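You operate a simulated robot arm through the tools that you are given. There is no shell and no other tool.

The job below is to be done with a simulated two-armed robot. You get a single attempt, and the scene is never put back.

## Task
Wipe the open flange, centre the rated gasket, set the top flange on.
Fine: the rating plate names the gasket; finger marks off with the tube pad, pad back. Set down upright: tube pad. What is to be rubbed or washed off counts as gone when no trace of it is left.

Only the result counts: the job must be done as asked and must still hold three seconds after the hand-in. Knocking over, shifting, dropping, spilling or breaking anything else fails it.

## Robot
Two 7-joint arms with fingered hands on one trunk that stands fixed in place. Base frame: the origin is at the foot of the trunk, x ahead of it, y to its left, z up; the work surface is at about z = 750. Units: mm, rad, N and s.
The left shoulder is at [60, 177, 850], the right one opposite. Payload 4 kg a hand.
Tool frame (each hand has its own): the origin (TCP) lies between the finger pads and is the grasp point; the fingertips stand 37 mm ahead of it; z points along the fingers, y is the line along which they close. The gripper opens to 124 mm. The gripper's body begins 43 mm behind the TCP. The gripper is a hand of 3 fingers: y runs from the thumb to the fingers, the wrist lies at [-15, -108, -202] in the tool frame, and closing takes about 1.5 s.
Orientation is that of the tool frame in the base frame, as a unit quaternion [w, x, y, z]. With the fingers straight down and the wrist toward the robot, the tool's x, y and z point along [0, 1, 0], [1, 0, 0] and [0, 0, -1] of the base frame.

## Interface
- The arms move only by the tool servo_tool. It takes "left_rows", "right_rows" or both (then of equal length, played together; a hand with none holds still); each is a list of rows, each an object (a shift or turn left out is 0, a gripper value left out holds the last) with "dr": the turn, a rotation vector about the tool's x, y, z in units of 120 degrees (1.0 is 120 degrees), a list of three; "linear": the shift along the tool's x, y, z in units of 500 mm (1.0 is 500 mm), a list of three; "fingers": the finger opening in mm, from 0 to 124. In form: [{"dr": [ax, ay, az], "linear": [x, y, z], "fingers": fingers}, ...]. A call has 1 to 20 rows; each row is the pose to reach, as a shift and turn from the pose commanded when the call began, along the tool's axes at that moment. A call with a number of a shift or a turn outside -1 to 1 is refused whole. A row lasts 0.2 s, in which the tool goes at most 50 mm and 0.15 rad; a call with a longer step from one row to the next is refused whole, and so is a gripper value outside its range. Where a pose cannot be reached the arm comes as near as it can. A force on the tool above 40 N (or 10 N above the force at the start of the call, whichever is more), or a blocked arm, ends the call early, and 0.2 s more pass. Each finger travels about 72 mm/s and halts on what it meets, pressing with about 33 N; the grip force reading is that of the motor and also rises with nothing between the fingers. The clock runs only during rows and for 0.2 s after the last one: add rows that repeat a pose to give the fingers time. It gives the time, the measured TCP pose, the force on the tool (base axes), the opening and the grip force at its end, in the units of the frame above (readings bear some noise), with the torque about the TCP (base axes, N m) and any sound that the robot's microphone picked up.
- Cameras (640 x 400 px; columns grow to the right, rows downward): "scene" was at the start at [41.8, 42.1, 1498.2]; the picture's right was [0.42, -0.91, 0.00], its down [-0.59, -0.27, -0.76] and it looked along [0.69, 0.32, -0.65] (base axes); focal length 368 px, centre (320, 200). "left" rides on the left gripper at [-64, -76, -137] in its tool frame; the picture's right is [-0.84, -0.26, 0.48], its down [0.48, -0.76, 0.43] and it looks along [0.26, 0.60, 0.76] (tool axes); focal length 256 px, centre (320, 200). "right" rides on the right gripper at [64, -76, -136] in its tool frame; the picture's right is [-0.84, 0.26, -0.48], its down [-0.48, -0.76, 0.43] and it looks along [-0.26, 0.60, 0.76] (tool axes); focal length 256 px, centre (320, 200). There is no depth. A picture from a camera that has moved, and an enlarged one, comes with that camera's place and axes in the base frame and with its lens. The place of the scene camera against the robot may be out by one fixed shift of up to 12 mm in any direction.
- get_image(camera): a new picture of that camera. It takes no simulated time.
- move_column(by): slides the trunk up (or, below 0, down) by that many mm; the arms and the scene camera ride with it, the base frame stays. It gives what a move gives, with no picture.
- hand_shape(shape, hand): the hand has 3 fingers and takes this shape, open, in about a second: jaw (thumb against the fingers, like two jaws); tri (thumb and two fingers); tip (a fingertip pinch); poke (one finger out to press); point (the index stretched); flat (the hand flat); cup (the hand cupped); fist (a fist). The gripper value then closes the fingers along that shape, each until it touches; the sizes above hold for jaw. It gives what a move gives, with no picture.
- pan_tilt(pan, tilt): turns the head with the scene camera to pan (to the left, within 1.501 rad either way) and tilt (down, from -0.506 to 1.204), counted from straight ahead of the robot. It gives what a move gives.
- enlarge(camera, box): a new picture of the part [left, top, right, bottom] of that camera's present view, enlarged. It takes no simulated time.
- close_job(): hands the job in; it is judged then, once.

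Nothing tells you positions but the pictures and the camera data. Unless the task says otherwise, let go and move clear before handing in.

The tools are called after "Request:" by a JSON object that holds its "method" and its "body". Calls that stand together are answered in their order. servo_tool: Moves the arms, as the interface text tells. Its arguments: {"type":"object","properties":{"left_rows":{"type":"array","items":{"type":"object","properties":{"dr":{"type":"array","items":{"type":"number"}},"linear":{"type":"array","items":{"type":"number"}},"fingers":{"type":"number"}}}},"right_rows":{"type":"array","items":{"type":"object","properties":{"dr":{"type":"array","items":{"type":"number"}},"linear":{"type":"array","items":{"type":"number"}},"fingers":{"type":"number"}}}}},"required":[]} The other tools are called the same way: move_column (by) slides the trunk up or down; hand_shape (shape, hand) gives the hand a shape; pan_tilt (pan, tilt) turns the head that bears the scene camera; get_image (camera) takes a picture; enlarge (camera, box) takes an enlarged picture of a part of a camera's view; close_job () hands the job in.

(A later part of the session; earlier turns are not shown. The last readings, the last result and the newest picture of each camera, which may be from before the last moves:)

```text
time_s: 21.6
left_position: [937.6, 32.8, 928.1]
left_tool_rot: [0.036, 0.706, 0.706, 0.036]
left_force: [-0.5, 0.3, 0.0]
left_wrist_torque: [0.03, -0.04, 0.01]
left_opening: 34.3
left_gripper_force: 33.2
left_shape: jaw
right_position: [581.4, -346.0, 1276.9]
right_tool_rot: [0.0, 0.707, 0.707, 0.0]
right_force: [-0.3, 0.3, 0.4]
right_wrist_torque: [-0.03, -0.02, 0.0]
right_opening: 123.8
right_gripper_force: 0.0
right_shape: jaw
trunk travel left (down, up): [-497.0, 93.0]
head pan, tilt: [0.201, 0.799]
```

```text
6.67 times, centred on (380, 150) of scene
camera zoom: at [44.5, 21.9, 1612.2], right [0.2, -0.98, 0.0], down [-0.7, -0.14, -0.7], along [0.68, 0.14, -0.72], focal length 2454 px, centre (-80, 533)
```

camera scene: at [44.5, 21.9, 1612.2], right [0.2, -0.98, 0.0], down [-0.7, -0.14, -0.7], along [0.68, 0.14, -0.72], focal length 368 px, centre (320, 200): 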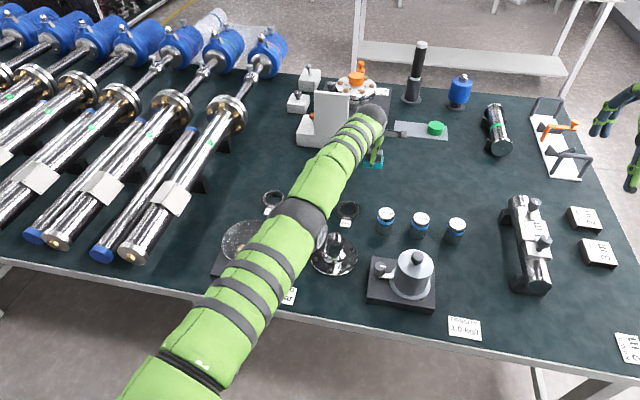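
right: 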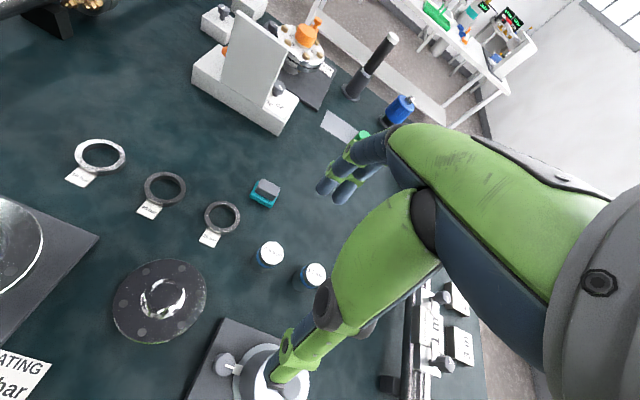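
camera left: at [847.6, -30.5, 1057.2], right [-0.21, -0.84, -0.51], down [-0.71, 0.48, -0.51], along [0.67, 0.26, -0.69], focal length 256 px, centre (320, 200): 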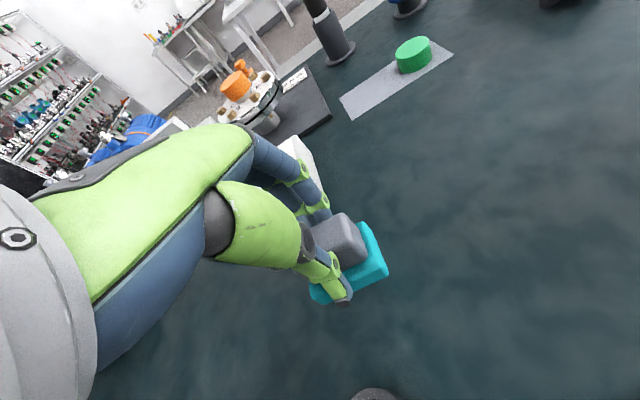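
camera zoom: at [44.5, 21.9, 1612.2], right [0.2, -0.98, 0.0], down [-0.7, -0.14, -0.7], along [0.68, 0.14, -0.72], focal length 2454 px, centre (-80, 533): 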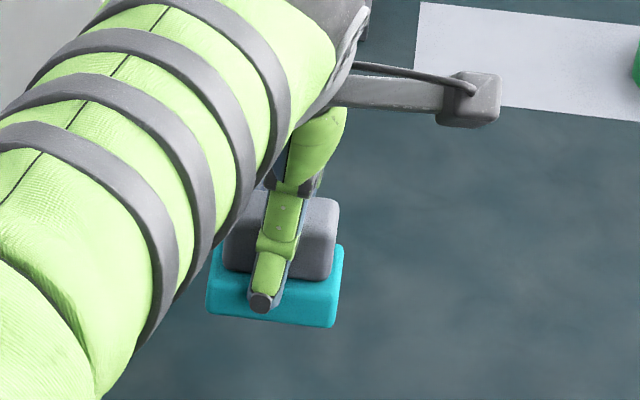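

The pad is held. I'll carry it over toward the open flange, level the tool, and look at the flange from up close.

Request:
{"method": "servo_tool", "body": {"left_rows": [{"linear": [0.0, -0.05, -0.05]}, {"linear": [0.04, -0.12, -0.09]}, {"linear": [0.09, -0.19, -0.11], "dr": [0.01, 0, 0]}, {"linear": [0.134, -0.26, -0.13], "dr": [0.02, 0, 0]}, {"linear": [0.178, -0.335, -0.155], "dr": [0.03, 0, 0]}, {"linear": [0.223, -0.41, -0.155], "dr": [0.04, 0, 0]}, {"linear": [0.267, -0.485, -0.155], "dr": [0.05, 0, 0]}, {"linear": [0.31, -0.56, -0.155], "dr": [0.05, 0, 0]}, {"linear": [0.355, -0.635, -0.155], "dr": [0.05, 0, 0]}, {"linear": [0.4, -0.71, -0.155], "dr": [0.05, 0, 0]}, {"linear": [0.445, -0.775, -0.155], "dr": [0.05, 0, 0]}, {"linear": [0.49, -0.83, -0.155], "dr": [0.05, 0, 0]}, {"linear": [0.534, -0.862, -0.155], "dr": [0.05, 0, 0]}, {"linear": [0.534, -0.862, -0.155], "dr": [0.05, 0, 0]}]}}

Request:
{"method": "get_image", "body": {"camera": "left"}}

Request:
{"method": "get_image", "body": {"camera": "scene"}}

```text
time_s: 24.6
left_position: [924.5, 339.3, 1010.4]
left_tool_rot: [-0.001, 0.709, 0.705, 0.0]
left_force: [0.3, -1.2, -0.4]
left_wrist_torque: [0.05, 0.0, 0.06]
left_opening: 34.3
left_gripper_force: 33.4
left_shape: jaw
left hand out of reach, approached as far as the arm can: row 1, 2, 3, 4, 5, 6, 7, 8, 9, 10, 11, 12, 13, 14
right_position: [581.6, -350.8, 1275.7]
right_tool_rot: [-0.001, 0.708, 0.706, 0.001]
right_force: [-1.1, 0.6, -0.3]
right_wrist_torque: [0.05, -0.01, 0.01]
right_opening: 123.7
right_gripper_force: 0.0
right_shape: jaw
trunk travel left (down, up): [-497.0, 93.0]
head pan, tilt: [0.201, 0.799]
```

```text
taken
camera left: at [847.8, 275.5, 1148.8], right [-0.26, -0.84, -0.48], down [-0.76, 0.49, -0.43], along [0.6, 0.26, -0.76], focal length 256 px, centre (320, 200)
```

left: 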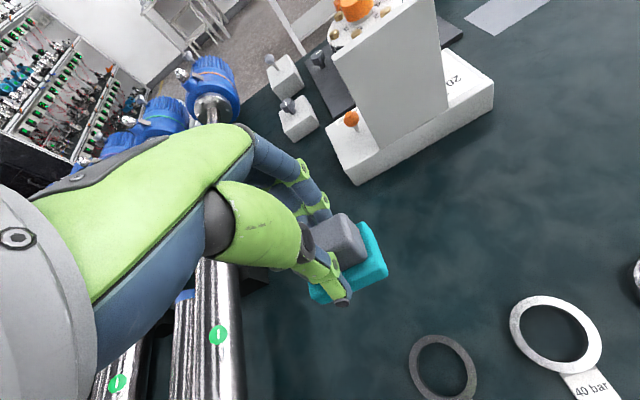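

```text
taken
camera scene: at [44.4, 17.7, 1612.3], right [0.2, -0.98, 0.0], down [-0.7, -0.14, -0.7], along [0.68, 0.14, -0.72], focal length 368 px, centre (320, 200)
```

scene: 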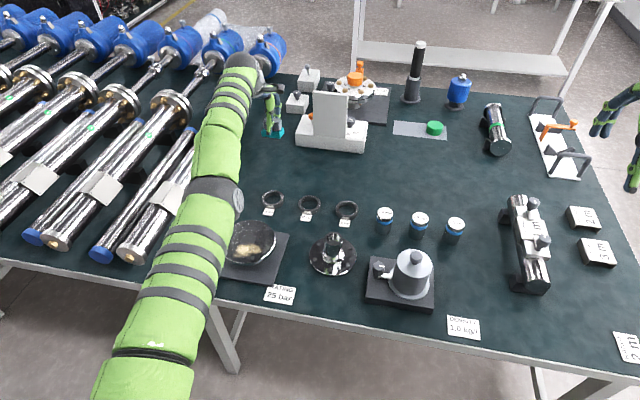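

The arm came out stretched sideways but nothing was touched. From here I'll pull it straight back toward the flange.

Request:
{"method": "servo_tool", "body": {"left_rows": [{"linear": [0, -0.05, 0]}, {"linear": [0, -0.12, 0]}, {"linear": [0, -0.2, 0]}, {"linear": [0, -0.28, 0]}, {"linear": [0, -0.28, 0]}]}}

```text
time_s: 25.8
left_position: [916.8, 373.1, 1025.8]
left_tool_rot: [-0.001, 0.707, 0.707, -0.001]
left_force: [-0.7, 0.0, -0.3]
left_wrist_torque: [0.01, 0.01, 0.01]
left_opening: 34.3
left_gripper_force: 32.6
left_shape: jaw
left hand out of reach, approached as far as the arm can: row 1, 2, 3, 4, 5
right_position: [581.2, -344.4, 1277.8]
right_tool_rot: [0.0, 0.707, 0.707, 0.0]
right_force: [0.5, -0.2, -0.9]
right_wrist_torque: [0.03, -0.01, 0.01]
right_opening: 123.7
right_gripper_force: 0.0
right_shape: jaw
trunk travel left (down, up): [-497.0, 93.0]
head pan, tilt: [0.201, 0.799]
```

The solver seems stuck with a straight elbow. Turning the hand pulls the wrist in, which worked earlier, so I'll use that to bend the elbow first.

Request:
{"method": "servo_tool", "body": {"left_rows": [{"dr": [-0.03, 0, 0]}, {"dr": [-0.06, 0, 0]}, {"dr": [-0.09, 0, 0]}, {"dr": [-0.12, 0, 0]}, {"dr": [-0.12, 0, 0], "linear": [0, -0.02, 0]}, {"dr": [-0.12, 0, 0], "linear": [0, -0.06, 0]}]}}

```text
time_s: 27.2
left_position: [961.4, 391.9, 1034.8]
left_tool_rot: [0.088, 0.702, 0.702, 0.089]
left_force: [0.4, 0.5, -0.6]
left_wrist_torque: [0.0, -0.01, -0.01]
left_opening: 34.2
left_gripper_force: 33.5
left_shape: jaw
left hand out of reach, approached as far as the arm can: row 1, 2, 3, 4, 5, 6
right_position: [582.5, -344.9, 1277.6]
right_tool_rot: [0.0, 0.707, 0.707, 0.0]
right_force: [0.2, 0.0, -0.1]
right_wrist_torque: [-0.03, 0.01, 0.03]
right_opening: 123.5
right_gripper_force: 0.0
right_shape: jaw
trunk travel left (down, up): [-497.0, 93.0]
head pan, tilt: [0.201, 0.799]
```

The elbow is stuck in a fully straight pose. Elbow flexion drops the hand, so I'll raise the trunk to gain height and then servo the hand downward to break the singularity.

Request:
{"method": "move_column", "body": {"by": 90}}

Request:
{"method": "servo_tool", "body": {"left_rows": [{"linear": [-0.03, -0.02, 0.07]}, {"linear": [-0.06, -0.04, 0.14]}, {"linear": [-0.09, -0.07, 0.22]}, {"linear": [-0.12, -0.1, 0.3]}, {"linear": [-0.15, -0.15, 0.34]}, {"linear": [-0.15, -0.2, 0.34]}, {"linear": [-0.15, -0.2, 0.34]}]}}

Request:
{"method": "get_image", "body": {"camera": "scene"}}

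```text
time_s: 28.5
left_position: [962.1, 391.4, 1124.2]
left_tool_rot: [0.087, 0.702, 0.702, 0.088]
left_force: [0.6, -0.3, 0.6]
left_wrist_torque: [0.0, 0.01, -0.01]
left_opening: 34.3
left_gripper_force: 33.0
left_shape: jaw
right_position: [581.6, -345.7, 1367.4]
right_tool_rot: [0.0, 0.707, 0.707, 0.0]
right_force: [-0.7, 0.7, -0.4]
right_wrist_torque: [-0.01, -0.02, 0.04]
right_opening: 123.8
right_gripper_force: 0.0
right_shape: jaw
trunk travel left (down, up): [-587.0, 3.0]
head pan, tilt: [0.201, 0.799]
```

```text
time_s: 30.1
left_position: [966.7, 324.1, 925.8]
left_tool_rot: [0.087, 0.701, 0.702, 0.087]
left_force: [-0.1, 0.1, -0.4]
left_wrist_torque: [0.0, 0.02, -0.02]
left_opening: 34.2
left_gripper_force: 33.3
left_shape: jaw
left hand out of reach, approached as far as the arm can: row 1, 2, 3, 4, 5, 6, 7
right_position: [581.5, -345.7, 1367.0]
right_tool_rot: [0.0, 0.707, 0.707, 0.0]
right_force: [0.7, 0.6, -0.6]
right_wrist_torque: [0.02, -0.02, 0.0]
right_opening: 123.5
right_gripper_force: 0.0
right_shape: jaw
trunk travel left (down, up): [-587.0, 3.0]
head pan, tilt: [0.201, 0.799]
```

```text
taken
camera scene: at [44.2, 21.8, 1702.3], right [0.2, -0.98, 0.0], down [-0.7, -0.14, -0.7], along [0.68, 0.14, -0.72], focal length 368 px, centre (320, 200)
```

scene: 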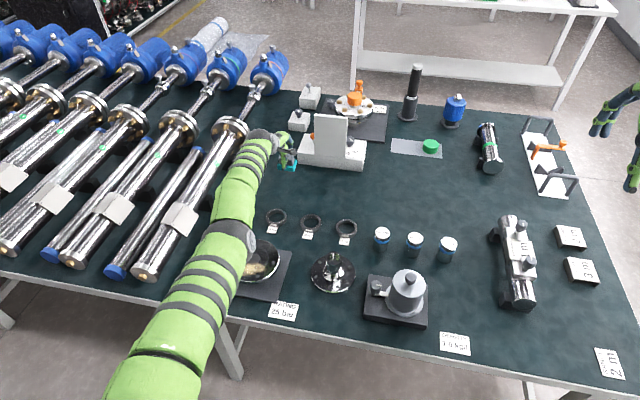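

The arm is still fully stretched. The one sideways direction I haven't tried is up and to the right, so I'll lift first and then sweep right and inward to get the elbow to flex.

Request:
{"method": "servo_tool", "body": {"left_rows": [{"linear": [0, 0.025, -0.09]}, {"linear": [0, 0.045, -0.18]}, {"linear": [0, 0.06, -0.27]}, {"linear": [-0.03, 0.06, -0.35]}, {"linear": [-0.1, 0.03, -0.4]}, {"linear": [-0.17, -0.02, -0.43]}, {"linear": [-0.25, -0.07, -0.43]}, {"linear": [-0.33, -0.12, -0.44]}, {"linear": [-0.4, -0.18, -0.44]}, {"linear": [-0.46, -0.25, -0.45]}, {"linear": [-0.5, -0.32, -0.46]}, {"linear": [-0.5, -0.4, -0.47]}, {"linear": [-0.5, -0.4, -0.47]}]}}

Request:
{"method": "get_image", "body": {"camera": "scene"}}

```text
time_s: 32.9
left_position: [953.1, 17.9, 1138.3]
left_tool_rot: [0.087, 0.702, 0.702, 0.088]
left_force: [-0.2, 1.2, -0.4]
left_wrist_torque: [0.02, -0.01, -0.01]
left_opening: 34.1
left_gripper_force: 33.3
left_shape: jaw
left hand out of reach, approached as far as the arm can: row 1, 2, 3, 4, 5, 6, 7, 8, 9, 10, 11, 12, 13
right_position: [581.7, -344.8, 1366.1]
right_tool_rot: [0.0, 0.707, 0.707, -0.001]
right_force: [0.1, 0.5, 0.6]
right_wrist_torque: [0.02, 0.02, -0.03]
right_opening: 123.6
right_gripper_force: 0.0
right_shape: jaw
trunk travel left (down, up): [-587.0, 3.0]
head pan, tilt: [0.201, 0.799]
```

```text
taken
camera scene: at [44.1, 21.5, 1702.3], right [0.2, -0.98, 0.0], down [-0.7, -0.14, -0.7], along [0.68, 0.14, -0.72], focal length 368 px, centre (320, 200)
```

scene: 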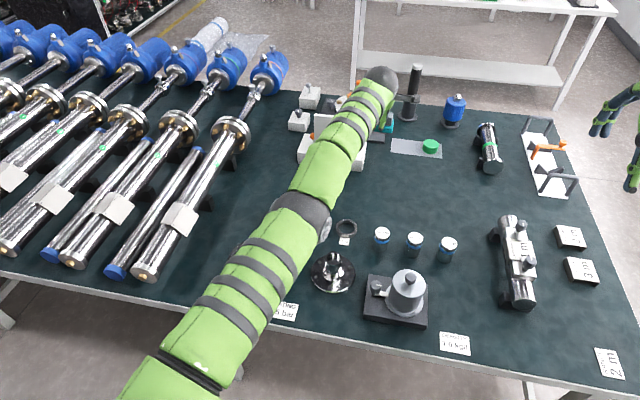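

The elbow is still locked out. I'll try pitching the fingers back toward the robot while pulling inward, up at this safe height.

Request:
{"method": "servo_tool", "body": {"left_rows": [{"linear": [0, -0.04, 0], "dr": [0.045, 0, 0]}, {"linear": [0, -0.09, 0], "dr": [0.09, 0, 0]}, {"linear": [0, -0.15, 0], "dr": [0.135, 0, 0]}, {"linear": [0, -0.21, 0], "dr": [0.18, 0, 0]}, {"linear": [0, -0.28, 0], "dr": [0.225, 0, 0]}, {"linear": [0, -0.36, 0], "dr": [0.27, 0, 0]}, {"linear": [0, -0.44, 0], "dr": [0.315, 0, 0]}, {"linear": [0, -0.52, 0], "dr": [0.36, 0, 0]}, {"linear": [0, -0.52, 0], "dr": [0.36, 0, 0]}]}}

Request:
{"method": "get_image", "body": {"camera": "scene"}}

```text
time_s: 34.9
left_position: [786.9, -3.6, 1089.5]
left_tool_rot: [-0.177, 0.685, 0.684, -0.178]
left_force: [-0.5, 0.1, -0.4]
left_wrist_torque: [0.0, 0.02, 0.01]
left_opening: 34.3
left_gripper_force: 32.5
left_shape: jaw
left hand out of reach, approached as far as the arm can: row 2, 3, 4, 5, 6, 7, 8, 9
right_position: [582.0, -345.0, 1367.3]
right_tool_rot: [0.0, 0.707, 0.707, 0.0]
right_force: [0.6, -0.8, -0.5]
right_wrist_torque: [-0.02, 0.0, 0.02]
right_opening: 123.7
right_gripper_force: 0.1
right_shape: jaw
trunk travel left (down, up): [-587.0, 3.0]
head pan, tilt: [0.201, 0.799]
```

```text
taken
camera scene: at [44.3, 22.1, 1702.3], right [0.2, -0.98, 0.0], down [-0.7, -0.14, -0.7], along [0.68, 0.14, -0.72], focal length 368 px, centre (320, 200)
```

scene: 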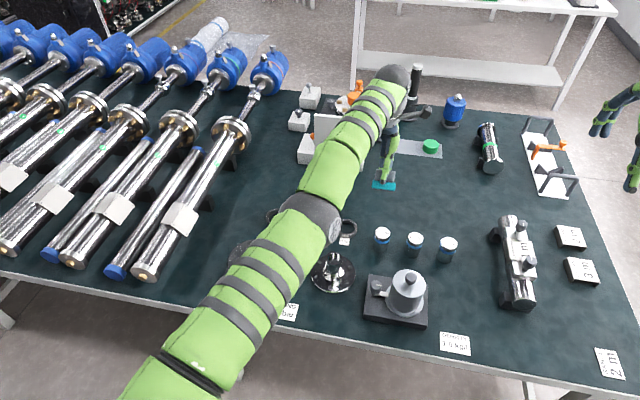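

Request:
{"method": "servo_tool", "body": {"left_rows": [{"dr": [-0.008, 0, 0]}, {"dr": [-0.016, 0, 0]}, {"dr": [-0.024, 0, 0]}, {"dr": [-0.032, 0, 0]}, {"dr": [-0.04, 0, 0]}, {"dr": [-0.048, 0, 0]}, {"dr": [-0.056, 0, 0]}, {"dr": [-0.064, 0, 0]}]}}

```text
time_s: 36.7
left_position: [816.6, -11.1, 1089.3]
left_tool_rot: [-0.132, 0.695, 0.695, -0.13]
left_force: [0.8, -0.2, -0.5]
left_wrist_torque: [0.04, 0.01, 0.01]
left_opening: 34.1
left_gripper_force: 32.5
left_shape: jaw
left hand out of reach, approached as far as the arm can: row 1, 2, 3, 4, 5, 6, 7, 8
right_position: [581.5, -346.0, 1366.4]
right_tool_rot: [0.0, 0.707, 0.707, 0.0]
right_force: [0.0, 0.2, -0.4]
right_wrist_torque: [0.0, 0.01, -0.01]
right_opening: 123.7
right_gripper_force: 0.0
right_shape: jaw
trunk travel left (down, up): [-587.0, 3.0]
head pan, tilt: [0.201, 0.799]
```

I suspect the elbow was pushed slightly past straight and sits against its limit. I'll stretch outward first so it returns to neutral, then move down and right with a slight inward pull so it flexes the right way.

Request:
{"method": "servo_tool", "body": {"left_rows": [{"linear": [-0.02, 0.048, -0.028]}, {"linear": [-0.04, 0.096, -0.057]}, {"linear": [-0.06, 0.144, -0.085]}, {"linear": [-0.06, 0.144, -0.085]}]}}

Request:
{"method": "servo_tool", "body": {"left_rows": [{"linear": [-0.03, 0.01, 0.05]}, {"linear": [-0.06, 0.02, 0.1]}, {"linear": [-0.09, 0.03, 0.15]}, {"linear": [-0.12, 0.03, 0.2]}, {"linear": [-0.15, 0.02, 0.25]}, {"linear": [-0.15, 0.0, 0.25]}, {"linear": [-0.15, -0.02, 0.25]}]}}

```text
time_s: 37.7
left_position: [816.0, -17.3, 1092.6]
left_tool_rot: [-0.13, 0.695, 0.695, -0.13]
left_force: [-0.5, 1.0, -0.1]
left_wrist_torque: [0.03, -0.02, 0.03]
left_opening: 34.3
left_gripper_force: 33.5
left_shape: jaw
left hand out of reach, approached as far as the arm can: row 1, 2, 3, 4
right_position: [581.5, -345.4, 1367.0]
right_tool_rot: [0.001, 0.707, 0.707, 0.0]
right_force: [-0.7, -1.0, 0.2]
right_wrist_torque: [-0.01, 0.02, 0.03]
right_opening: 123.8
right_gripper_force: 0.1
right_shape: jaw
trunk travel left (down, up): [-587.0, 3.0]
head pan, tilt: [0.201, 0.799]
```

```text
time_s: 39.3
left_position: [786.2, -103.3, 974.3]
left_tool_rot: [-0.132, 0.695, 0.695, -0.13]
left_force: [0.0, -0.4, -0.4]
left_wrist_torque: [-0.01, -0.02, -0.01]
left_opening: 33.6
left_gripper_force: 33.0
left_shape: jaw
left hand out of reach, approached as far as the arm can: row 4, 5, 6, 7
right_position: [582.0, -344.0, 1367.1]
right_tool_rot: [0.001, 0.707, 0.708, -0.001]
right_force: [-0.1, -0.4, -0.6]
right_wrist_torque: [-0.02, 0.01, 0.0]
right_opening: 123.6
right_gripper_force: 0.1
right_shape: jaw
trunk travel left (down, up): [-587.0, 3.0]
head pan, tilt: [0.201, 0.799]
```

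Request:
{"method": "get_image", "body": {"camera": "scene"}}

Request:
{"method": "get_image", "body": {"camera": "right"}}

```text
taken
camera scene: at [44.1, 21.6, 1702.3], right [0.2, -0.98, 0.0], down [-0.7, -0.14, -0.7], along [0.68, 0.14, -0.72], focal length 368 px, centre (320, 200)
```

scene: 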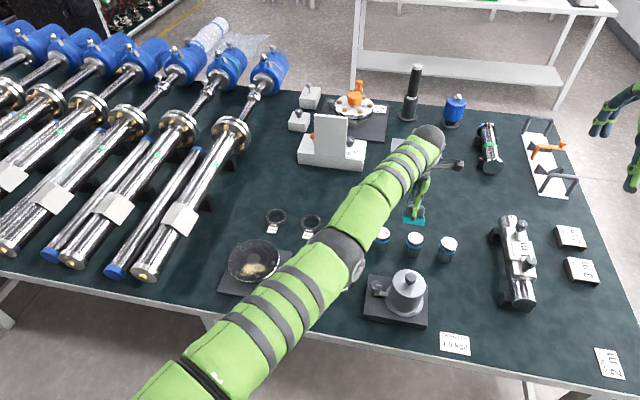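

```text
taken
camera right: at [505.8, -281.4, 1504.2], right [0.26, -0.84, 0.48], down [-0.76, -0.48, -0.43], along [0.6, -0.26, -0.76], focal length 256 px, centre (320, 200)
```

right: 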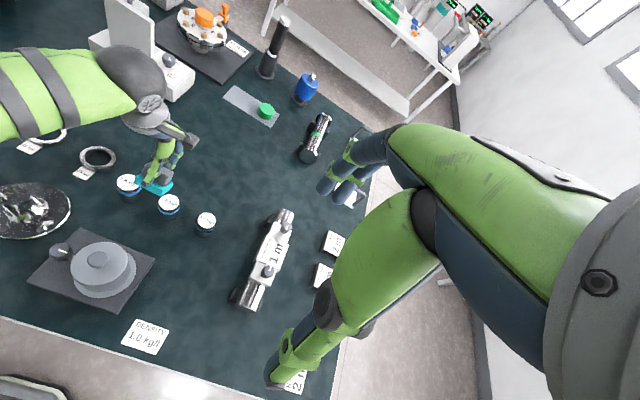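

Request:
{"method": "servo_tool", "body": {"left_rows": [{"linear": [-0.0196, 0.033, -0.0116]}, {"linear": [-0.0196, 0.033, -0.0116]}]}}

Request:
{"method": "servo_tool", "body": {"left_rows": [{"linear": [0.0049, -0.0082, 0.0029]}, {"linear": [0.0098, -0.0164, 0.0058]}, {"linear": [0.0147, -0.0246, 0.0087]}, {"linear": [0.0196, -0.0328, 0.0116]}, {"linear": [0.0245, -0.041, 0.0145]}, {"linear": [0.0294, -0.0492, 0.0174]}]}}

```text
time_s: 39.9
left_position: [788.0, -102.6, 975.1]
left_tool_rot: [-0.13, 0.695, 0.695, -0.13]
left_force: [0.1, -0.2, -1.3]
left_wrist_torque: [0.01, 0.0, 0.01]
left_opening: 34.3
left_gripper_force: 32.7
left_shape: jaw
left hand out of reach, approached as far as the arm can: row 1, 2
right_position: [582.0, -345.0, 1367.0]
right_tool_rot: [0.0, 0.707, 0.707, 0.0]
right_force: [0.0, 0.7, -0.5]
right_wrist_torque: [-0.02, 0.02, -0.02]
right_opening: 123.7
right_gripper_force: 0.0
right_shape: jaw
trunk travel left (down, up): [-587.0, 3.0]
head pan, tilt: [0.201, 0.799]
```

```text
time_s: 41.3
left_position: [785.3, -103.7, 975.4]
left_tool_rot: [-0.13, 0.695, 0.695, -0.131]
left_force: [0.7, -0.2, 0.6]
left_wrist_torque: [0.01, 0.0, 0.0]
left_opening: 34.3
left_gripper_force: 33.2
left_shape: jaw
left hand out of reach, approached as far as the arm can: row 1, 2, 3, 4, 5, 6
right_position: [582.5, -345.3, 1367.9]
right_tool_rot: [0.0, 0.707, 0.707, 0.0]
right_force: [0.6, 0.0, -0.9]
right_wrist_torque: [0.02, -0.01, 0.01]
right_opening: 123.7
right_gripper_force: 0.0
right_shape: jaw
trunk travel left (down, up): [-587.0, 3.0]
head pan, tilt: [0.201, 0.799]
```

Request:
{"method": "servo_tool", "body": {"left_rows": [{"linear": [0, -0.0365, -0.0931]}, {"linear": [0, -0.073, -0.186]}, {"linear": [0, -0.11, -0.279]}, {"linear": [0.0196, -0.1715, -0.342]}, {"linear": [0.0539, -0.251, -0.378]}, {"linear": [0.0539, -0.251, -0.378]}]}}

Request:
{"method": "servo_tool", "body": {"left_rows": [{"linear": [0.07, 0.03, 0]}, {"linear": [0.14, 0.06, 0]}, {"linear": [0.21, 0.08, 0]}, {"linear": [0.28, 0.08, 0.0]}, {"linear": [0.35, 0.06, 0]}, {"linear": [0.42, 0.0, 0]}, {"linear": [0.42, -0.07, 0]}]}}

```text
time_s: 42.7
left_position: [762.2, -86.1, 1205.6]
left_tool_rot: [-0.131, 0.695, 0.695, -0.131]
left_force: [0.2, -0.2, -0.2]
left_wrist_torque: [-0.01, 0.0, -0.04]
left_opening: 34.0
left_gripper_force: 32.7
left_shape: jaw
left hand out of reach, approached as far as the arm can: row 3, 5, 6
right_position: [582.1, -345.0, 1367.2]
right_tool_rot: [0.0, 0.707, 0.707, -0.001]
right_force: [0.3, 1.0, -0.4]
right_wrist_torque: [-0.02, -0.02, 0.0]
right_opening: 123.9
right_gripper_force: 0.0
right_shape: jaw
trunk travel left (down, up): [-587.0, 3.0]
head pan, tilt: [0.201, 0.799]
```

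```text
time_s: 44.3
left_position: [808.7, 110.2, 1242.6]
left_tool_rot: [-0.131, 0.695, 0.695, -0.13]
left_force: [0.6, 0.2, 0.0]
left_wrist_torque: [0.07, 0.0, -0.01]
left_opening: 34.0
left_gripper_force: 33.3
left_shape: jaw
left hand out of reach, approached as far as the arm can: row 4, 5, 6, 7
right_position: [581.9, -347.1, 1367.5]
right_tool_rot: [0.0, 0.707, 0.707, 0.001]
right_force: [0.2, 0.5, 0.4]
right_wrist_torque: [0.04, -0.01, 0.03]
right_opening: 123.6
right_gripper_force: 0.1
right_shape: jaw
trunk travel left (down, up): [-587.0, 3.0]
head pan, tilt: [0.201, 0.799]
```

Request:
{"method": "servo_tool", "body": {"left_rows": [{"linear": [-0.0066, 0.069, 0.072]}, {"linear": [-0.0132, 0.138, 0.144]}, {"linear": [-0.0198, 0.207, 0.216]}, {"linear": [-0.0264, 0.276, 0.288]}, {"linear": [-0.0128, 0.205, 0.3226]}, {"linear": [-0.0026, 0.152, 0.3485]}, {"linear": [0.0076, 0.0994, 0.374]}, {"linear": [0.0076, 0.0994, 0.374]}]}}

Request:
{"method": "get_image", "body": {"camera": "scene"}}

```text
time_s: 46.1
left_position: [846.3, 105.1, 1054.9]
left_tool_rot: [-0.131, 0.694, 0.695, -0.132]
left_force: [0.2, -0.1, -0.6]
left_wrist_torque: [-0.04, -0.02, -0.02]
left_opening: 33.9
left_gripper_force: 32.9
left_shape: jaw
left hand out of reach, approached as far as the arm can: row 1, 2, 3, 4, 6, 7, 8
right_position: [582.2, -344.9, 1366.8]
right_tool_rot: [0.001, 0.707, 0.707, 0.0]
right_force: [0.0, -0.1, -1.0]
right_wrist_torque: [0.0, 0.01, 0.01]
right_opening: 123.6
right_gripper_force: 0.1
right_shape: jaw
trunk travel left (down, up): [-587.0, 3.0]
head pan, tilt: [0.201, 0.799]
```

```text
taken
camera scene: at [44.3, 22.0, 1702.3], right [0.2, -0.98, 0.0], down [-0.7, -0.14, -0.7], along [0.68, 0.14, -0.72], focal length 368 px, centre (320, 200)
```

scene: 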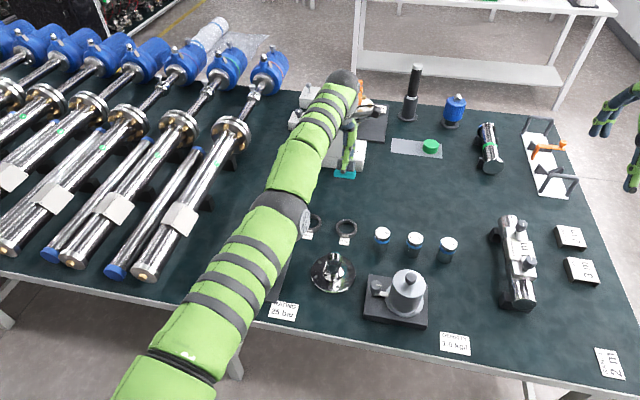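

Request:
{"method": "servo_tool", "body": {"left_rows": [{"linear": [0.0001, -0.0005, 0.0003]}, {"linear": [0.0004, -0.0021, 0.0011]}, {"linear": [0.0009, -0.0047, 0.0024]}, {"linear": [0.0016, -0.0084, 0.0043]}, {"linear": [0.0026, -0.0132, 0.0067]}, {"linear": [0.0037, -0.019, 0.0096]}, {"linear": [0.005, -0.0258, 0.0131]}, {"linear": [0.0066, -0.0337, 0.0171]}, {"linear": [0.0083, -0.0427, 0.0217]}, {"linear": [0.0103, -0.0527, 0.0268]}, {"linear": [0.0123, -0.0633, 0.0321]}, {"linear": [0.0147, -0.0756, 0.0384]}, {"linear": [0.0174, -0.0896, 0.0455]}, {"linear": [0.0202, -0.1037, 0.0527]}, {"linear": [0.0231, -0.1186, 0.0603]}, {"linear": [0.0263, -0.1353, 0.0688]}, {"linear": [0.0298, -0.1529, 0.0777]}, {"linear": [0.0332, -0.1704, 0.0866]}]}}

```text
time_s: 49.9
left_position: [845.6, 106.7, 1055.7]
left_tool_rot: [-0.13, 0.694, 0.695, -0.131]
left_force: [-0.2, 0.3, -0.2]
left_wrist_torque: [0.04, 0.01, 0.0]
left_opening: 33.7
left_gripper_force: 32.9
left_shape: jaw
left hand out of reach, approached as far as the arm can: row 4, 5, 6, 7, 8, 9, 10, 11, 12, 13, 14, 15, 16, 17, 18
right_position: [581.0, -344.8, 1366.3]
right_tool_rot: [0.0, 0.707, 0.707, -0.001]
right_force: [-0.6, 0.1, 0.3]
right_wrist_torque: [-0.03, 0.01, 0.02]
right_opening: 123.8
right_gripper_force: 0.1
right_shape: jaw
trunk travel left (down, up): [-587.0, 3.0]
head pan, tilt: [0.201, 0.799]
```

Pure translation can't unlock the elbow. I'll command a strong pitch of the fingers back toward the robot, which should run the wrist to its limit and make the elbow flex.

Request:
{"method": "servo_tool", "body": {"left_rows": [{"linear": [0, -0.045, 0.009], "dr": [0.036, 0, 0]}, {"linear": [0, -0.09, 0.018], "dr": [0.072, 0, 0]}, {"linear": [0, -0.135, 0.028], "dr": [0.107, 0, 0]}, {"linear": [0, -0.18, 0.037], "dr": [0.142, 0, 0]}, {"linear": [0, -0.226, 0.047], "dr": [0.178, 0, 0]}, {"linear": [0, -0.27, 0.056], "dr": [0.213, 0, 0]}, {"linear": [0, -0.316, 0.065], "dr": [0.249, 0, 0]}, {"linear": [0, -0.36, 0.075], "dr": [0.284, 0, 0]}, {"linear": [0, -0.407, 0.084], "dr": [0.32, 0, 0]}, {"linear": [0, -0.407, 0.084], "dr": [0.32, 0, 0]}]}}

Request:
{"method": "get_image", "body": {"camera": "scene"}}

```text
time_s: 52.1
left_position: [699.2, 95.8, 1081.5]
left_tool_rot: [-0.352, 0.613, 0.613, -0.353]
left_force: [0.1, 1.3, 0.3]
left_wrist_torque: [-0.01, -0.04, 0.0]
left_opening: 33.9
left_gripper_force: 33.0
left_shape: jaw
left hand out of reach, approached as far as the arm can: row 1, 2, 3, 4, 5, 6, 7, 8, 9, 10
right_position: [581.8, -346.0, 1366.8]
right_tool_rot: [0.001, 0.707, 0.707, 0.0]
right_force: [-0.5, -0.3, 1.1]
right_wrist_torque: [0.02, 0.06, 0.03]
right_opening: 123.7
right_gripper_force: 0.0
right_shape: jaw
trunk travel left (down, up): [-587.0, 3.0]
head pan, tilt: [0.201, 0.799]
```

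```text
taken
camera scene: at [44.0, 22.0, 1702.3], right [0.2, -0.98, 0.0], down [-0.7, -0.14, -0.7], along [0.68, 0.14, -0.72], focal length 368 px, centre (320, 200)
```

scene: 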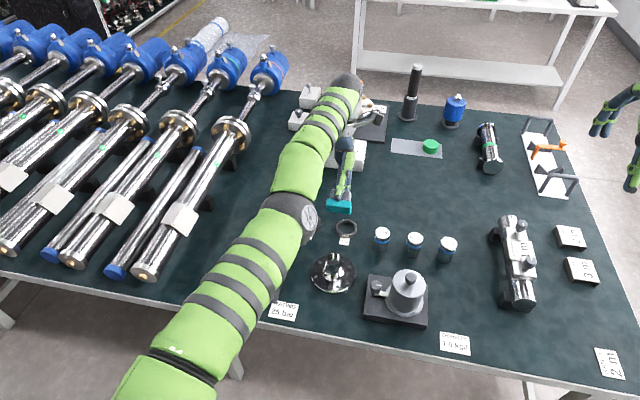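

The wrist has plenty of pitch range, but with the fingers straight down a yaw about the vertical can only come from bending the elbow. I'll go back to fingers down and then yaw while pulling in.

Request:
{"method": "servo_tool", "body": {"left_rows": [{"linear": [0, 0.03, -0.045], "dr": [-0.055, 0, 0]}, {"linear": [0, 0.06, -0.09], "dr": [-0.11, 0, 0]}, {"linear": [0, 0.09, -0.14], "dr": [-0.166, 0, 0]}, {"linear": [0, 0.12, -0.19], "dr": [-0.222, 0, 0]}, {"linear": [0, 0.15, -0.24], "dr": [-0.278, 0, 0]}, {"linear": [0, 0.18, -0.29], "dr": [-0.333, 0, 0]}, {"linear": [0, 0.21, -0.34], "dr": [-0.389, 0, 0]}, {"linear": [0, 0.235, -0.38], "dr": [-0.444, 0, 0]}, {"linear": [0, 0.235, -0.38], "dr": [-0.5, 0, 0]}, {"linear": [0, 0.235, -0.38], "dr": [-0.5, 0, 0]}]}}

Request:
{"method": "servo_tool", "body": {"left_rows": [{"linear": [0, -0.02, 0], "dr": [0, 0, 0.05]}, {"linear": [0, -0.04, 0], "dr": [0, 0, 0.1]}, {"linear": [0, -0.07, 0], "dr": [0, 0, 0.15]}, {"linear": [0, -0.1, 0], "dr": [0, 0, 0.2]}, {"linear": [0, -0.15, 0], "dr": [0, 0, 0.25]}, {"linear": [0, -0.2, 0], "dr": [0, 0, 0.25]}, {"linear": [0, -0.25, 0], "dr": [0, 0, 0.25]}]}}

Request:
{"method": "get_image", "body": {"camera": "scene"}}

```text
time_s: 54.3
left_position: [921.4, 99.5, 1076.4]
left_tool_rot: [0.003, 0.708, 0.707, 0.003]
left_force: [-1.1, -0.3, -0.5]
left_wrist_torque: [0.0, -0.01, 0.02]
left_opening: 33.5
left_gripper_force: 32.6
left_shape: jaw
left hand out of reach, approached as far as the arm can: row 2, 3, 4, 5, 6, 7, 8
right_position: [581.9, -345.8, 1366.2]
right_tool_rot: [0.0, 0.707, 0.707, 0.001]
right_force: [-0.3, -0.2, -0.4]
right_wrist_torque: [-0.04, 0.01, -0.02]
right_opening: 123.5
right_gripper_force: 0.0
right_shape: jaw
trunk travel left (down, up): [-587.0, 3.0]
head pan, tilt: [0.201, 0.799]
```

```text
time_s: 55.9
left_position: [796.7, 99.2, 1077.4]
left_tool_rot: [0.002, 0.866, 0.5, 0.003]
left_force: [0.5, 0.6, -1.0]
left_wrist_torque: [-0.04, 0.01, 0.01]
left_opening: 33.7
left_gripper_force: 32.4
left_shape: jaw
right_position: [580.8, -345.6, 1366.8]
right_tool_rot: [0.0, 0.708, 0.706, 0.0]
right_force: [-2.0, 0.7, -0.4]
right_wrist_torque: [0.01, -0.01, -0.01]
right_opening: 123.5
right_gripper_force: 0.1
right_shape: jaw
trunk travel left (down, up): [-587.0, 3.0]
head pan, tilt: [0.201, 0.799]
```

```text
taken
camera scene: at [43.5, 22.2, 1702.3], right [0.2, -0.98, 0.0], down [-0.7, -0.14, -0.7], along [0.68, 0.14, -0.72], focal length 368 px, centre (320, 200)
```

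scene: 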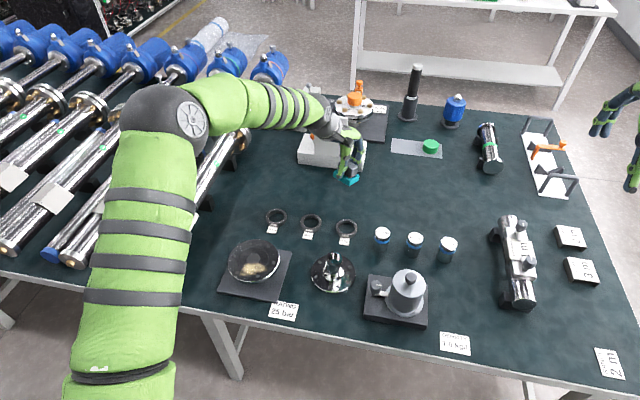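

The elbow is free again and bent outward. I'll lower the trunk and bring the pad back over toward the open flange with the tool straight.

Request:
{"method": "move_column", "body": {"by": -100}}

Request:
{"method": "servo_tool", "body": {"left_rows": [{"linear": [0.006, -0.08, 0], "dr": [0, 0, 0]}, {"linear": [0.012, -0.16, 0], "dr": [0, 0, -0.03]}, {"linear": [0.018, -0.24, 0], "dr": [0, 0, -0.06]}, {"linear": [0.024, -0.32, 0], "dr": [0, 0, -0.1]}, {"linear": [0.03, -0.4, 0], "dr": [0, 0, -0.14]}, {"linear": [0.036, -0.48, 0], "dr": [0, 0, -0.18]}, {"linear": [0.041, -0.56, 0], "dr": [0, 0, -0.21]}, {"linear": [0.046, -0.64, 0], "dr": [0, 0, -0.24]}, {"linear": [0.051, -0.715, 0], "dr": [0, 0, -0.25]}, {"linear": [0.051, -0.715, 0], "dr": [0, 0, -0.25]}]}}

Request:
{"method": "get_image", "body": {"camera": "left"}}

Request:
{"method": "get_image", "body": {"camera": "scene"}}

```text
time_s: 57.2
left_position: [799.1, 99.9, 977.1]
left_tool_rot: [0.002, 0.866, 0.5, 0.003]
left_force: [0.3, 0.2, -0.2]
left_wrist_torque: [0.02, 0.03, -0.01]
left_opening: 33.5
left_gripper_force: 32.9
left_shape: jaw
right_position: [580.8, -345.8, 1267.3]
right_tool_rot: [0.0, 0.707, 0.707, 0.0]
right_force: [0.2, -0.4, -0.1]
right_wrist_torque: [-0.06, 0.01, -0.03]
right_opening: 123.7
right_gripper_force: 0.2
right_shape: jaw
trunk travel left (down, up): [-487.0, 103.0]
head pan, tilt: [0.201, 0.799]
```

```text
time_s: 59.4
left_position: [500.0, 298.1, 973.7]
left_tool_rot: [0.002, 0.707, 0.707, 0.002]
left_force: [-0.8, 0.5, -0.1]
left_wrist_torque: [0.01, 0.04, -0.02]
left_opening: 33.6
left_gripper_force: 32.9
left_shape: jaw
right_position: [582.9, -345.6, 1265.7]
right_tool_rot: [0.0, 0.707, 0.708, -0.001]
right_force: [0.3, -0.4, 0.2]
right_wrist_torque: [-0.01, -0.01, -0.01]
right_opening: 124.0
right_gripper_force: 0.0
right_shape: jaw
trunk travel left (down, up): [-487.0, 103.0]
head pan, tilt: [0.201, 0.799]
```

```text
taken
camera left: at [423.1, 234.3, 1111.5], right [-0.25, -0.84, -0.48], down [-0.76, 0.48, -0.44], along [0.6, 0.26, -0.76], focal length 256 px, centre (320, 200)
```

left: 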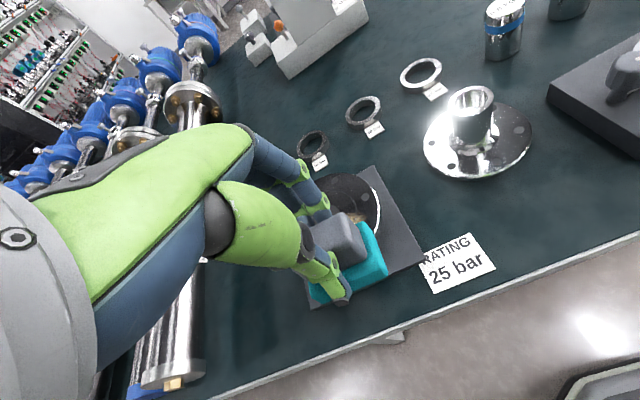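

```text
taken
camera scene: at [44.5, 21.7, 1602.3], right [0.2, -0.98, 0.0], down [-0.7, -0.14, -0.7], along [0.68, 0.14, -0.72], focal length 368 px, centre (320, 200)
```

scene: 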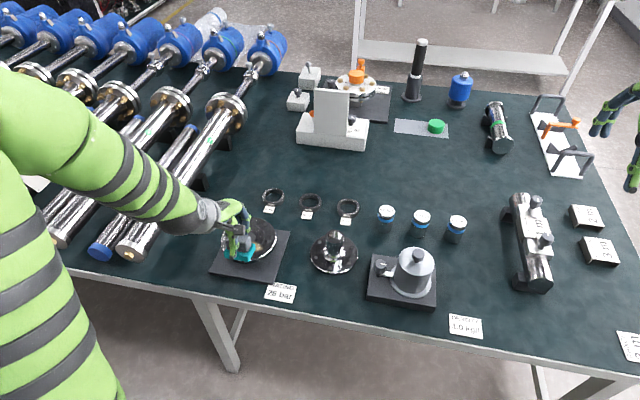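

Request:
{"method": "servo_tool", "body": {"left_rows": [{"linear": [0.08, -0.013, -0.02]}, {"linear": [0.16, -0.026, -0.04]}, {"linear": [0.244, -0.04, -0.054]}, {"linear": [0.244, -0.04, -0.054]}]}}

Request:
{"method": "get_image", "body": {"camera": "left"}}

Request:
{"method": "enlarge", "body": {"camera": "left", "box": [330, 100, 490, 240]}}

Request:
{"method": "enlarge", "body": {"camera": "scene", "box": [200, 190, 300, 290]}}

```text
time_s: 60.6
left_position: [525.5, 296.1, 1048.1]
left_tool_rot: [0.039, 0.8, 0.598, 0.04]
left_force: [-0.2, -0.6, -0.7]
left_wrist_torque: [-0.03, 0.02, -0.04]
left_opening: 33.4
left_gripper_force: 32.9
left_shape: jaw
right_position: [581.8, -343.8, 1267.6]
right_tool_rot: [0.0, 0.706, 0.708, 0.0]
right_force: [0.2, 0.2, -0.8]
right_wrist_torque: [0.0, 0.01, 0.02]
right_opening: 123.7
right_gripper_force: 0.1
right_shape: jaw
trunk travel left (down, up): [-487.0, 103.0]
head pan, tilt: [0.201, 0.799]
stopped in row 4 (left hand): the arm was blocked; the commanded pose is now the measured one
```

```text
taken
camera left: at [419.4, 258.3, 1175.8], right [-0.43, -0.74, -0.52], down [-0.54, 0.67, -0.51], along [0.72, 0.06, -0.69], focal length 256 px, centre (320, 200)
```

left: 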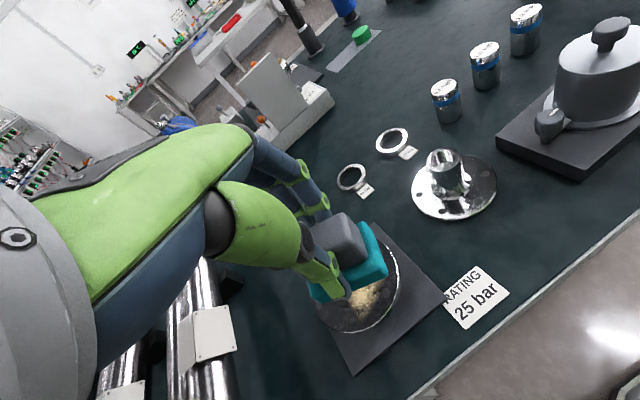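

```text
2.86 times, centred on (410, 170) of left
camera zoom: at [419.4, 258.3, 1175.8], right [-0.43, -0.74, -0.52], down [-0.54, 0.67, -0.51], along [0.72, 0.06, -0.69], focal length 731 px, centre (63, 286)
```

zoom: 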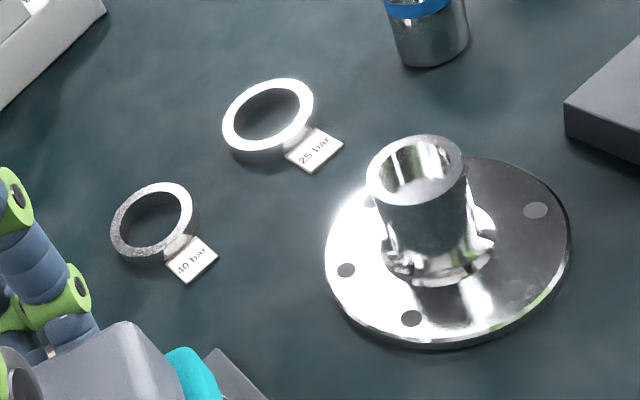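

```text
4.00 times, centred on (250, 240) of scene
camera zoom: at [44.1, 23.5, 1602.3], right [0.2, -0.98, 0.0], down [-0.7, -0.14, -0.7], along [0.68, 0.14, -0.72], focal length 1472 px, centre (600, 40)
```

zoom: 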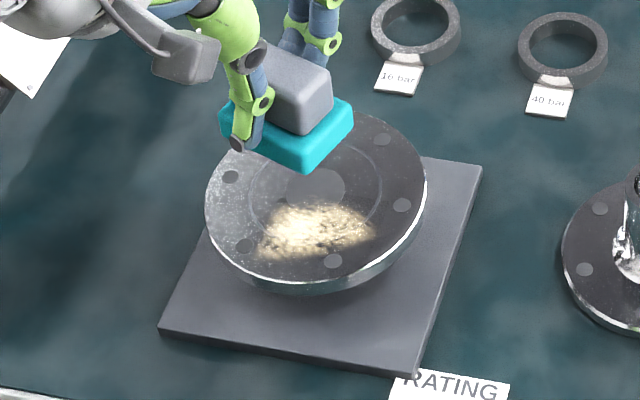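

The arm reported being blocked and ended twisted. I'll check the scene to see whether anything was touched.

Request:
{"method": "get_image", "body": {"camera": "scene"}}

Request:
{"method": "get_image", "body": {"camera": "right"}}

```text
taken
camera scene: at [44.1, 23.5, 1602.3], right [0.2, -0.98, 0.0], down [-0.7, -0.14, -0.7], along [0.68, 0.14, -0.72], focal length 368 px, centre (320, 200)
```

scene: 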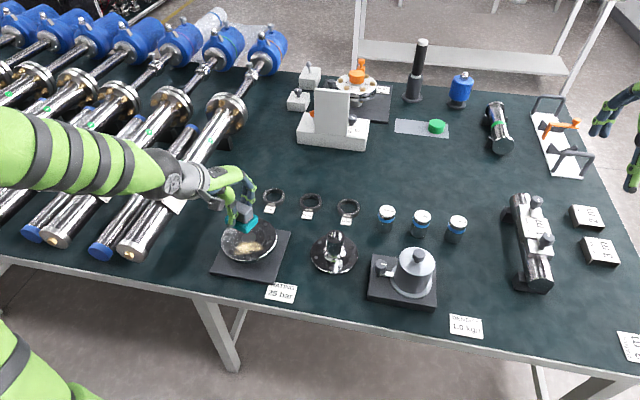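

```text
taken
camera right: at [505.8, -279.2, 1404.6], right [0.26, -0.84, 0.48], down [-0.76, -0.48, -0.43], along [0.6, -0.26, -0.76], focal length 256 px, centre (320, 200)
```

right: 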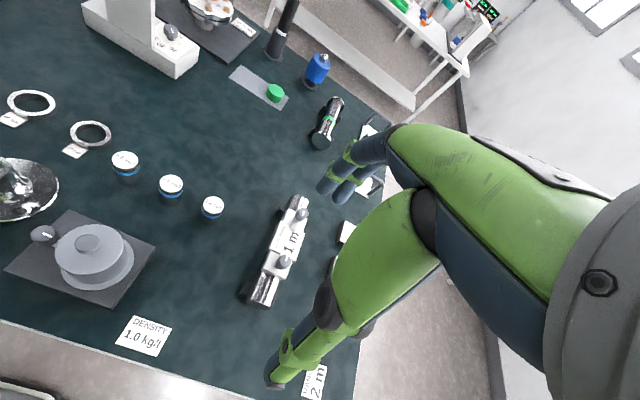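

Request:
{"method": "pan_tilt", "body": {"pan": 0.7, "tilt": 0.8}}

Request:
{"method": "get_image", "body": {"camera": "scene"}}

```text
time_s: 61.5
left_position: [525.8, 295.4, 1047.5]
left_tool_rot: [0.038, 0.8, 0.598, 0.038]
left_force: [0.4, -0.1, -0.3]
left_wrist_torque: [-0.05, 0.01, -0.01]
left_opening: 33.6
left_gripper_force: 32.7
left_shape: jaw
right_position: [581.0, -345.3, 1266.3]
right_tool_rot: [0.0, 0.707, 0.707, 0.0]
right_force: [1.2, 0.6, -0.1]
right_wrist_torque: [-0.02, 0.03, 0.03]
right_opening: 123.8
right_gripper_force: 0.0
right_shape: jaw
trunk travel left (down, up): [-487.0, 103.0]
head pan, tilt: [0.7, 0.799]
```

```text
taken
camera scene: at [26.8, 57.8, 1602.3], right [0.64, -0.77, 0.0], down [-0.55, -0.46, -0.7], along [0.53, 0.45, -0.72], focal length 368 px, centre (320, 200)
```

scene: 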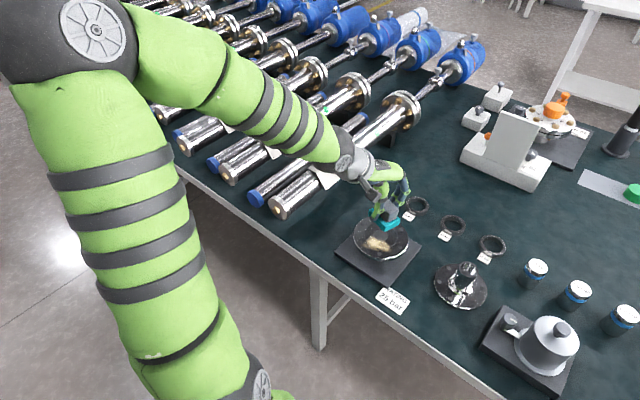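

Nothing moved; the arm ran into its own joint limits. I'll level the hand, move it a little to the right of the flange, and measure the flange face from closer views.

Request:
{"method": "servo_tool", "body": {"left_rows": [{"dr": [0.025, -0.004, 0]}, {"dr": [0.051, -0.007, 0]}, {"dr": [0.051, -0.007, 0]}]}}

Request:
{"method": "enlarge", "body": {"camera": "left", "box": [300, 200, 460, 380]}}

Request:
{"method": "enlarge", "body": {"camera": "scene", "box": [330, 190, 430, 280]}}

```text
time_s: 62.3
left_position: [525.1, 295.3, 1048.3]
left_tool_rot: [0.001, 0.801, 0.599, 0.001]
left_force: [0.1, -0.7, 0.8]
left_wrist_torque: [0.0, -0.01, 0.0]
left_opening: 33.2
left_gripper_force: 33.0
left_shape: jaw
right_position: [581.2, -344.2, 1266.6]
right_tool_rot: [0.001, 0.707, 0.707, 0.0]
right_force: [0.0, 0.4, -0.3]
right_wrist_torque: [0.0, 0.01, -0.02]
right_opening: 123.4
right_gripper_force: 0.0
right_shape: jaw
trunk travel left (down, up): [-487.0, 103.0]
head pan, tilt: [0.7, 0.799]
```

```text
2.22 times, centred on (380, 290) of left
camera zoom: at [433.8, 255.7, 1185.8], right [-0.48, -0.73, -0.48], down [-0.59, 0.68, -0.44], along [0.65, 0.08, -0.76], focal length 569 px, centre (187, 0)
```

zoom: 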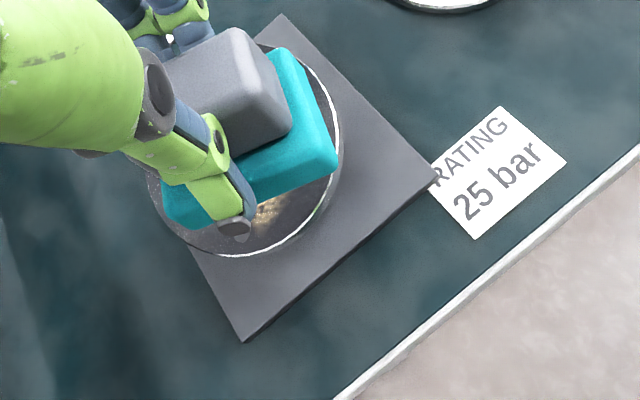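

```text
4.44 times, centred on (380, 235) of scene
camera zoom: at [26.7, 58.0, 1602.3], right [0.64, -0.76, 0.0], down [-0.55, -0.46, -0.7], along [0.53, 0.45, -0.72], focal length 1636 px, centre (53, 44)
```

zoom: 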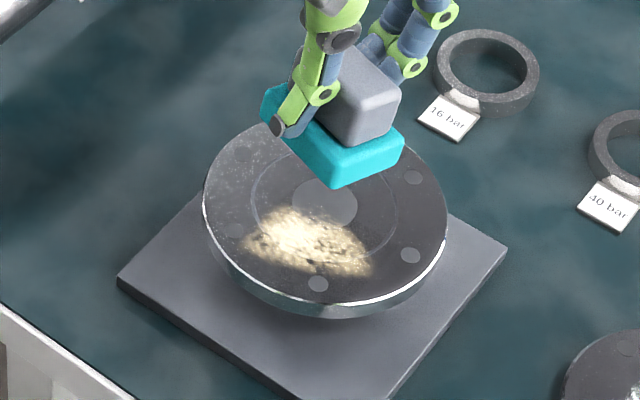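

Combining the views, the flange face is at z ≈ 813, centred near (621, 332) with a 74.5 mm radius. The marks cover about x 565–610, y 278–358. I'll bring the pad above the marks.

Request:
{"method": "servo_tool", "body": {"left_rows": [{"linear": [0.018, 0.021, 0.05]}, {"linear": [0.036, 0.042, 0.11]}, {"linear": [0.054, 0.063, 0.17]}, {"linear": [0.072, 0.084, 0.23]}, {"linear": [0.0875, 0.1057, 0.28]}, {"linear": [0.0875, 0.1057, 0.28]}]}}

Request:
{"method": "get_image", "body": {"camera": "scene"}}

Request:
{"method": "enlarge", "body": {"camera": "scene", "box": [330, 180, 430, 280]}}

Request:
{"method": "enlarge", "body": {"camera": "left", "box": [260, 180, 460, 340]}}

```text
time_s: 63.7
left_position: [587.6, 321.3, 909.3]
left_tool_rot: [0.0, 0.8, 0.6, 0.0]
left_force: [0.0, -0.2, -0.9]
left_wrist_torque: [0.0, 0.0, 0.0]
left_opening: 33.3
left_gripper_force: 32.5
left_shape: jaw
right_position: [580.6, -345.6, 1267.1]
right_tool_rot: [0.0, 0.707, 0.707, 0.0]
right_force: [0.4, 0.3, 0.2]
right_wrist_torque: [-0.02, 0.0, -0.01]
right_opening: 123.6
right_gripper_force: 0.0
right_shape: jaw
trunk travel left (down, up): [-487.0, 103.0]
head pan, tilt: [0.7, 0.799]
```

```text
taken
camera scene: at [26.5, 57.8, 1602.3], right [0.64, -0.76, 0.0], down [-0.55, -0.46, -0.7], along [0.53, 0.45, -0.72], focal length 368 px, centre (320, 200)
```

scene: 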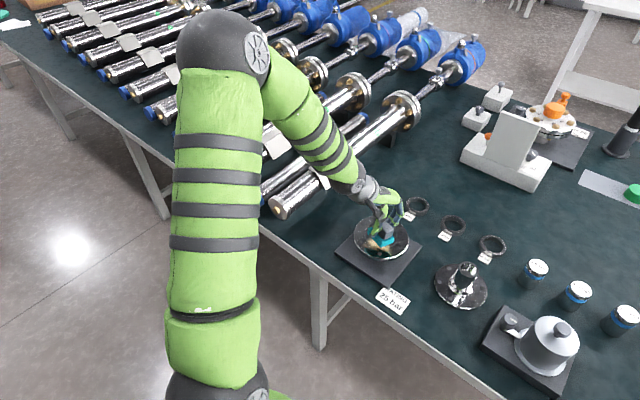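

```text
4.00 times, centred on (380, 230) of scene
camera zoom: at [26.5, 57.8, 1602.3], right [0.64, -0.76, 0.0], down [-0.55, -0.46, -0.7], along [0.53, 0.45, -0.72], focal length 1472 px, centre (80, 80)
```

zoom: 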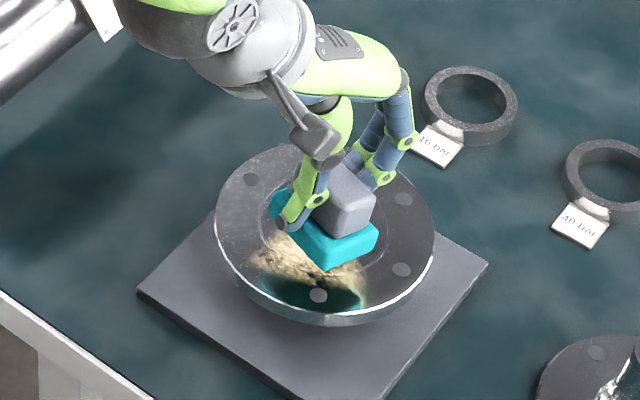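

```text
2.50 times, centred on (360, 260) of left
camera zoom: at [495.9, 281.9, 1046.0], right [-0.48, -0.73, -0.48], down [-0.59, 0.68, -0.44], along [0.65, 0.08, -0.76], focal length 640 px, centre (220, 50)
```

zoom: 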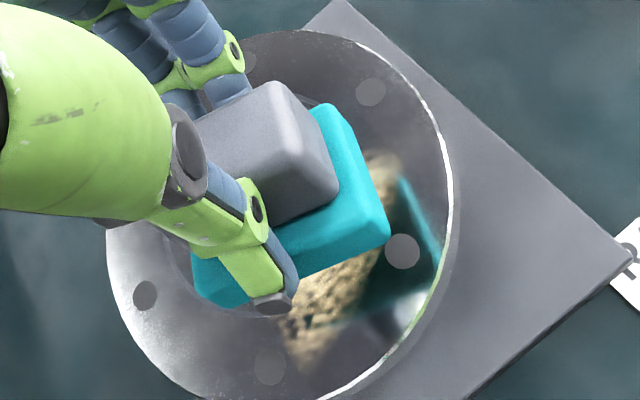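

The flange centre now reads (621.5, 333) and the pad looks level about 35 mm above the face. I'll lower it until it touches.

Request:
{"method": "servo_tool", "body": {"left_rows": [{"linear": [0, 0, 0.03]}, {"linear": [0, 0, 0.055]}, {"linear": [0, 0, 0.066]}, {"linear": [0, 0, 0.066]}]}}

Request:
{"method": "enlarge", "body": {"camera": "scene", "box": [330, 180, 430, 280]}}

```text
time_s: 64.7
left_position: [588.9, 321.0, 879.3]
left_tool_rot: [0.003, 0.801, 0.599, 0.004]
left_force: [-7.1, 3.4, 36.5]
left_wrist_torque: [-0.14, -0.46, -0.03]
left_opening: 35.1
left_gripper_force: 33.3
left_shape: jaw
right_position: [579.7, -345.9, 1268.6]
right_tool_rot: [0.001, 0.707, 0.707, 0.001]
right_force: [-0.1, 0.1, -0.5]
right_wrist_torque: [0.02, 0.02, -0.02]
right_opening: 123.7
right_gripper_force: 0.1
right_shape: jaw
trunk travel left (down, up): [-487.0, 103.0]
head pan, tilt: [0.7, 0.799]
```

```text
4.00 times, centred on (380, 230) of scene
camera zoom: at [23.2, 57.0, 1602.9], right [0.64, -0.76, 0.0], down [-0.55, -0.46, -0.7], along [0.53, 0.45, -0.72], focal length 1472 px, centre (80, 80)
```

zoom: 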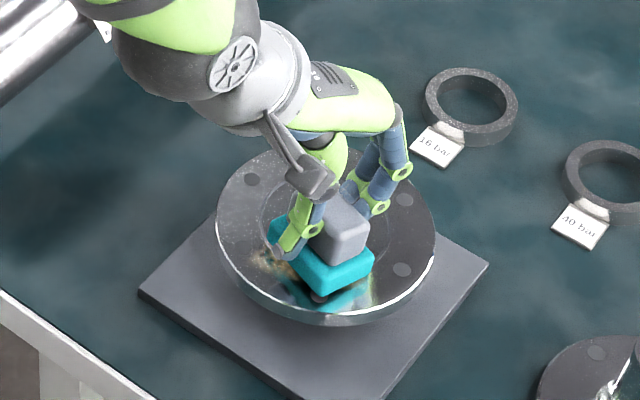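

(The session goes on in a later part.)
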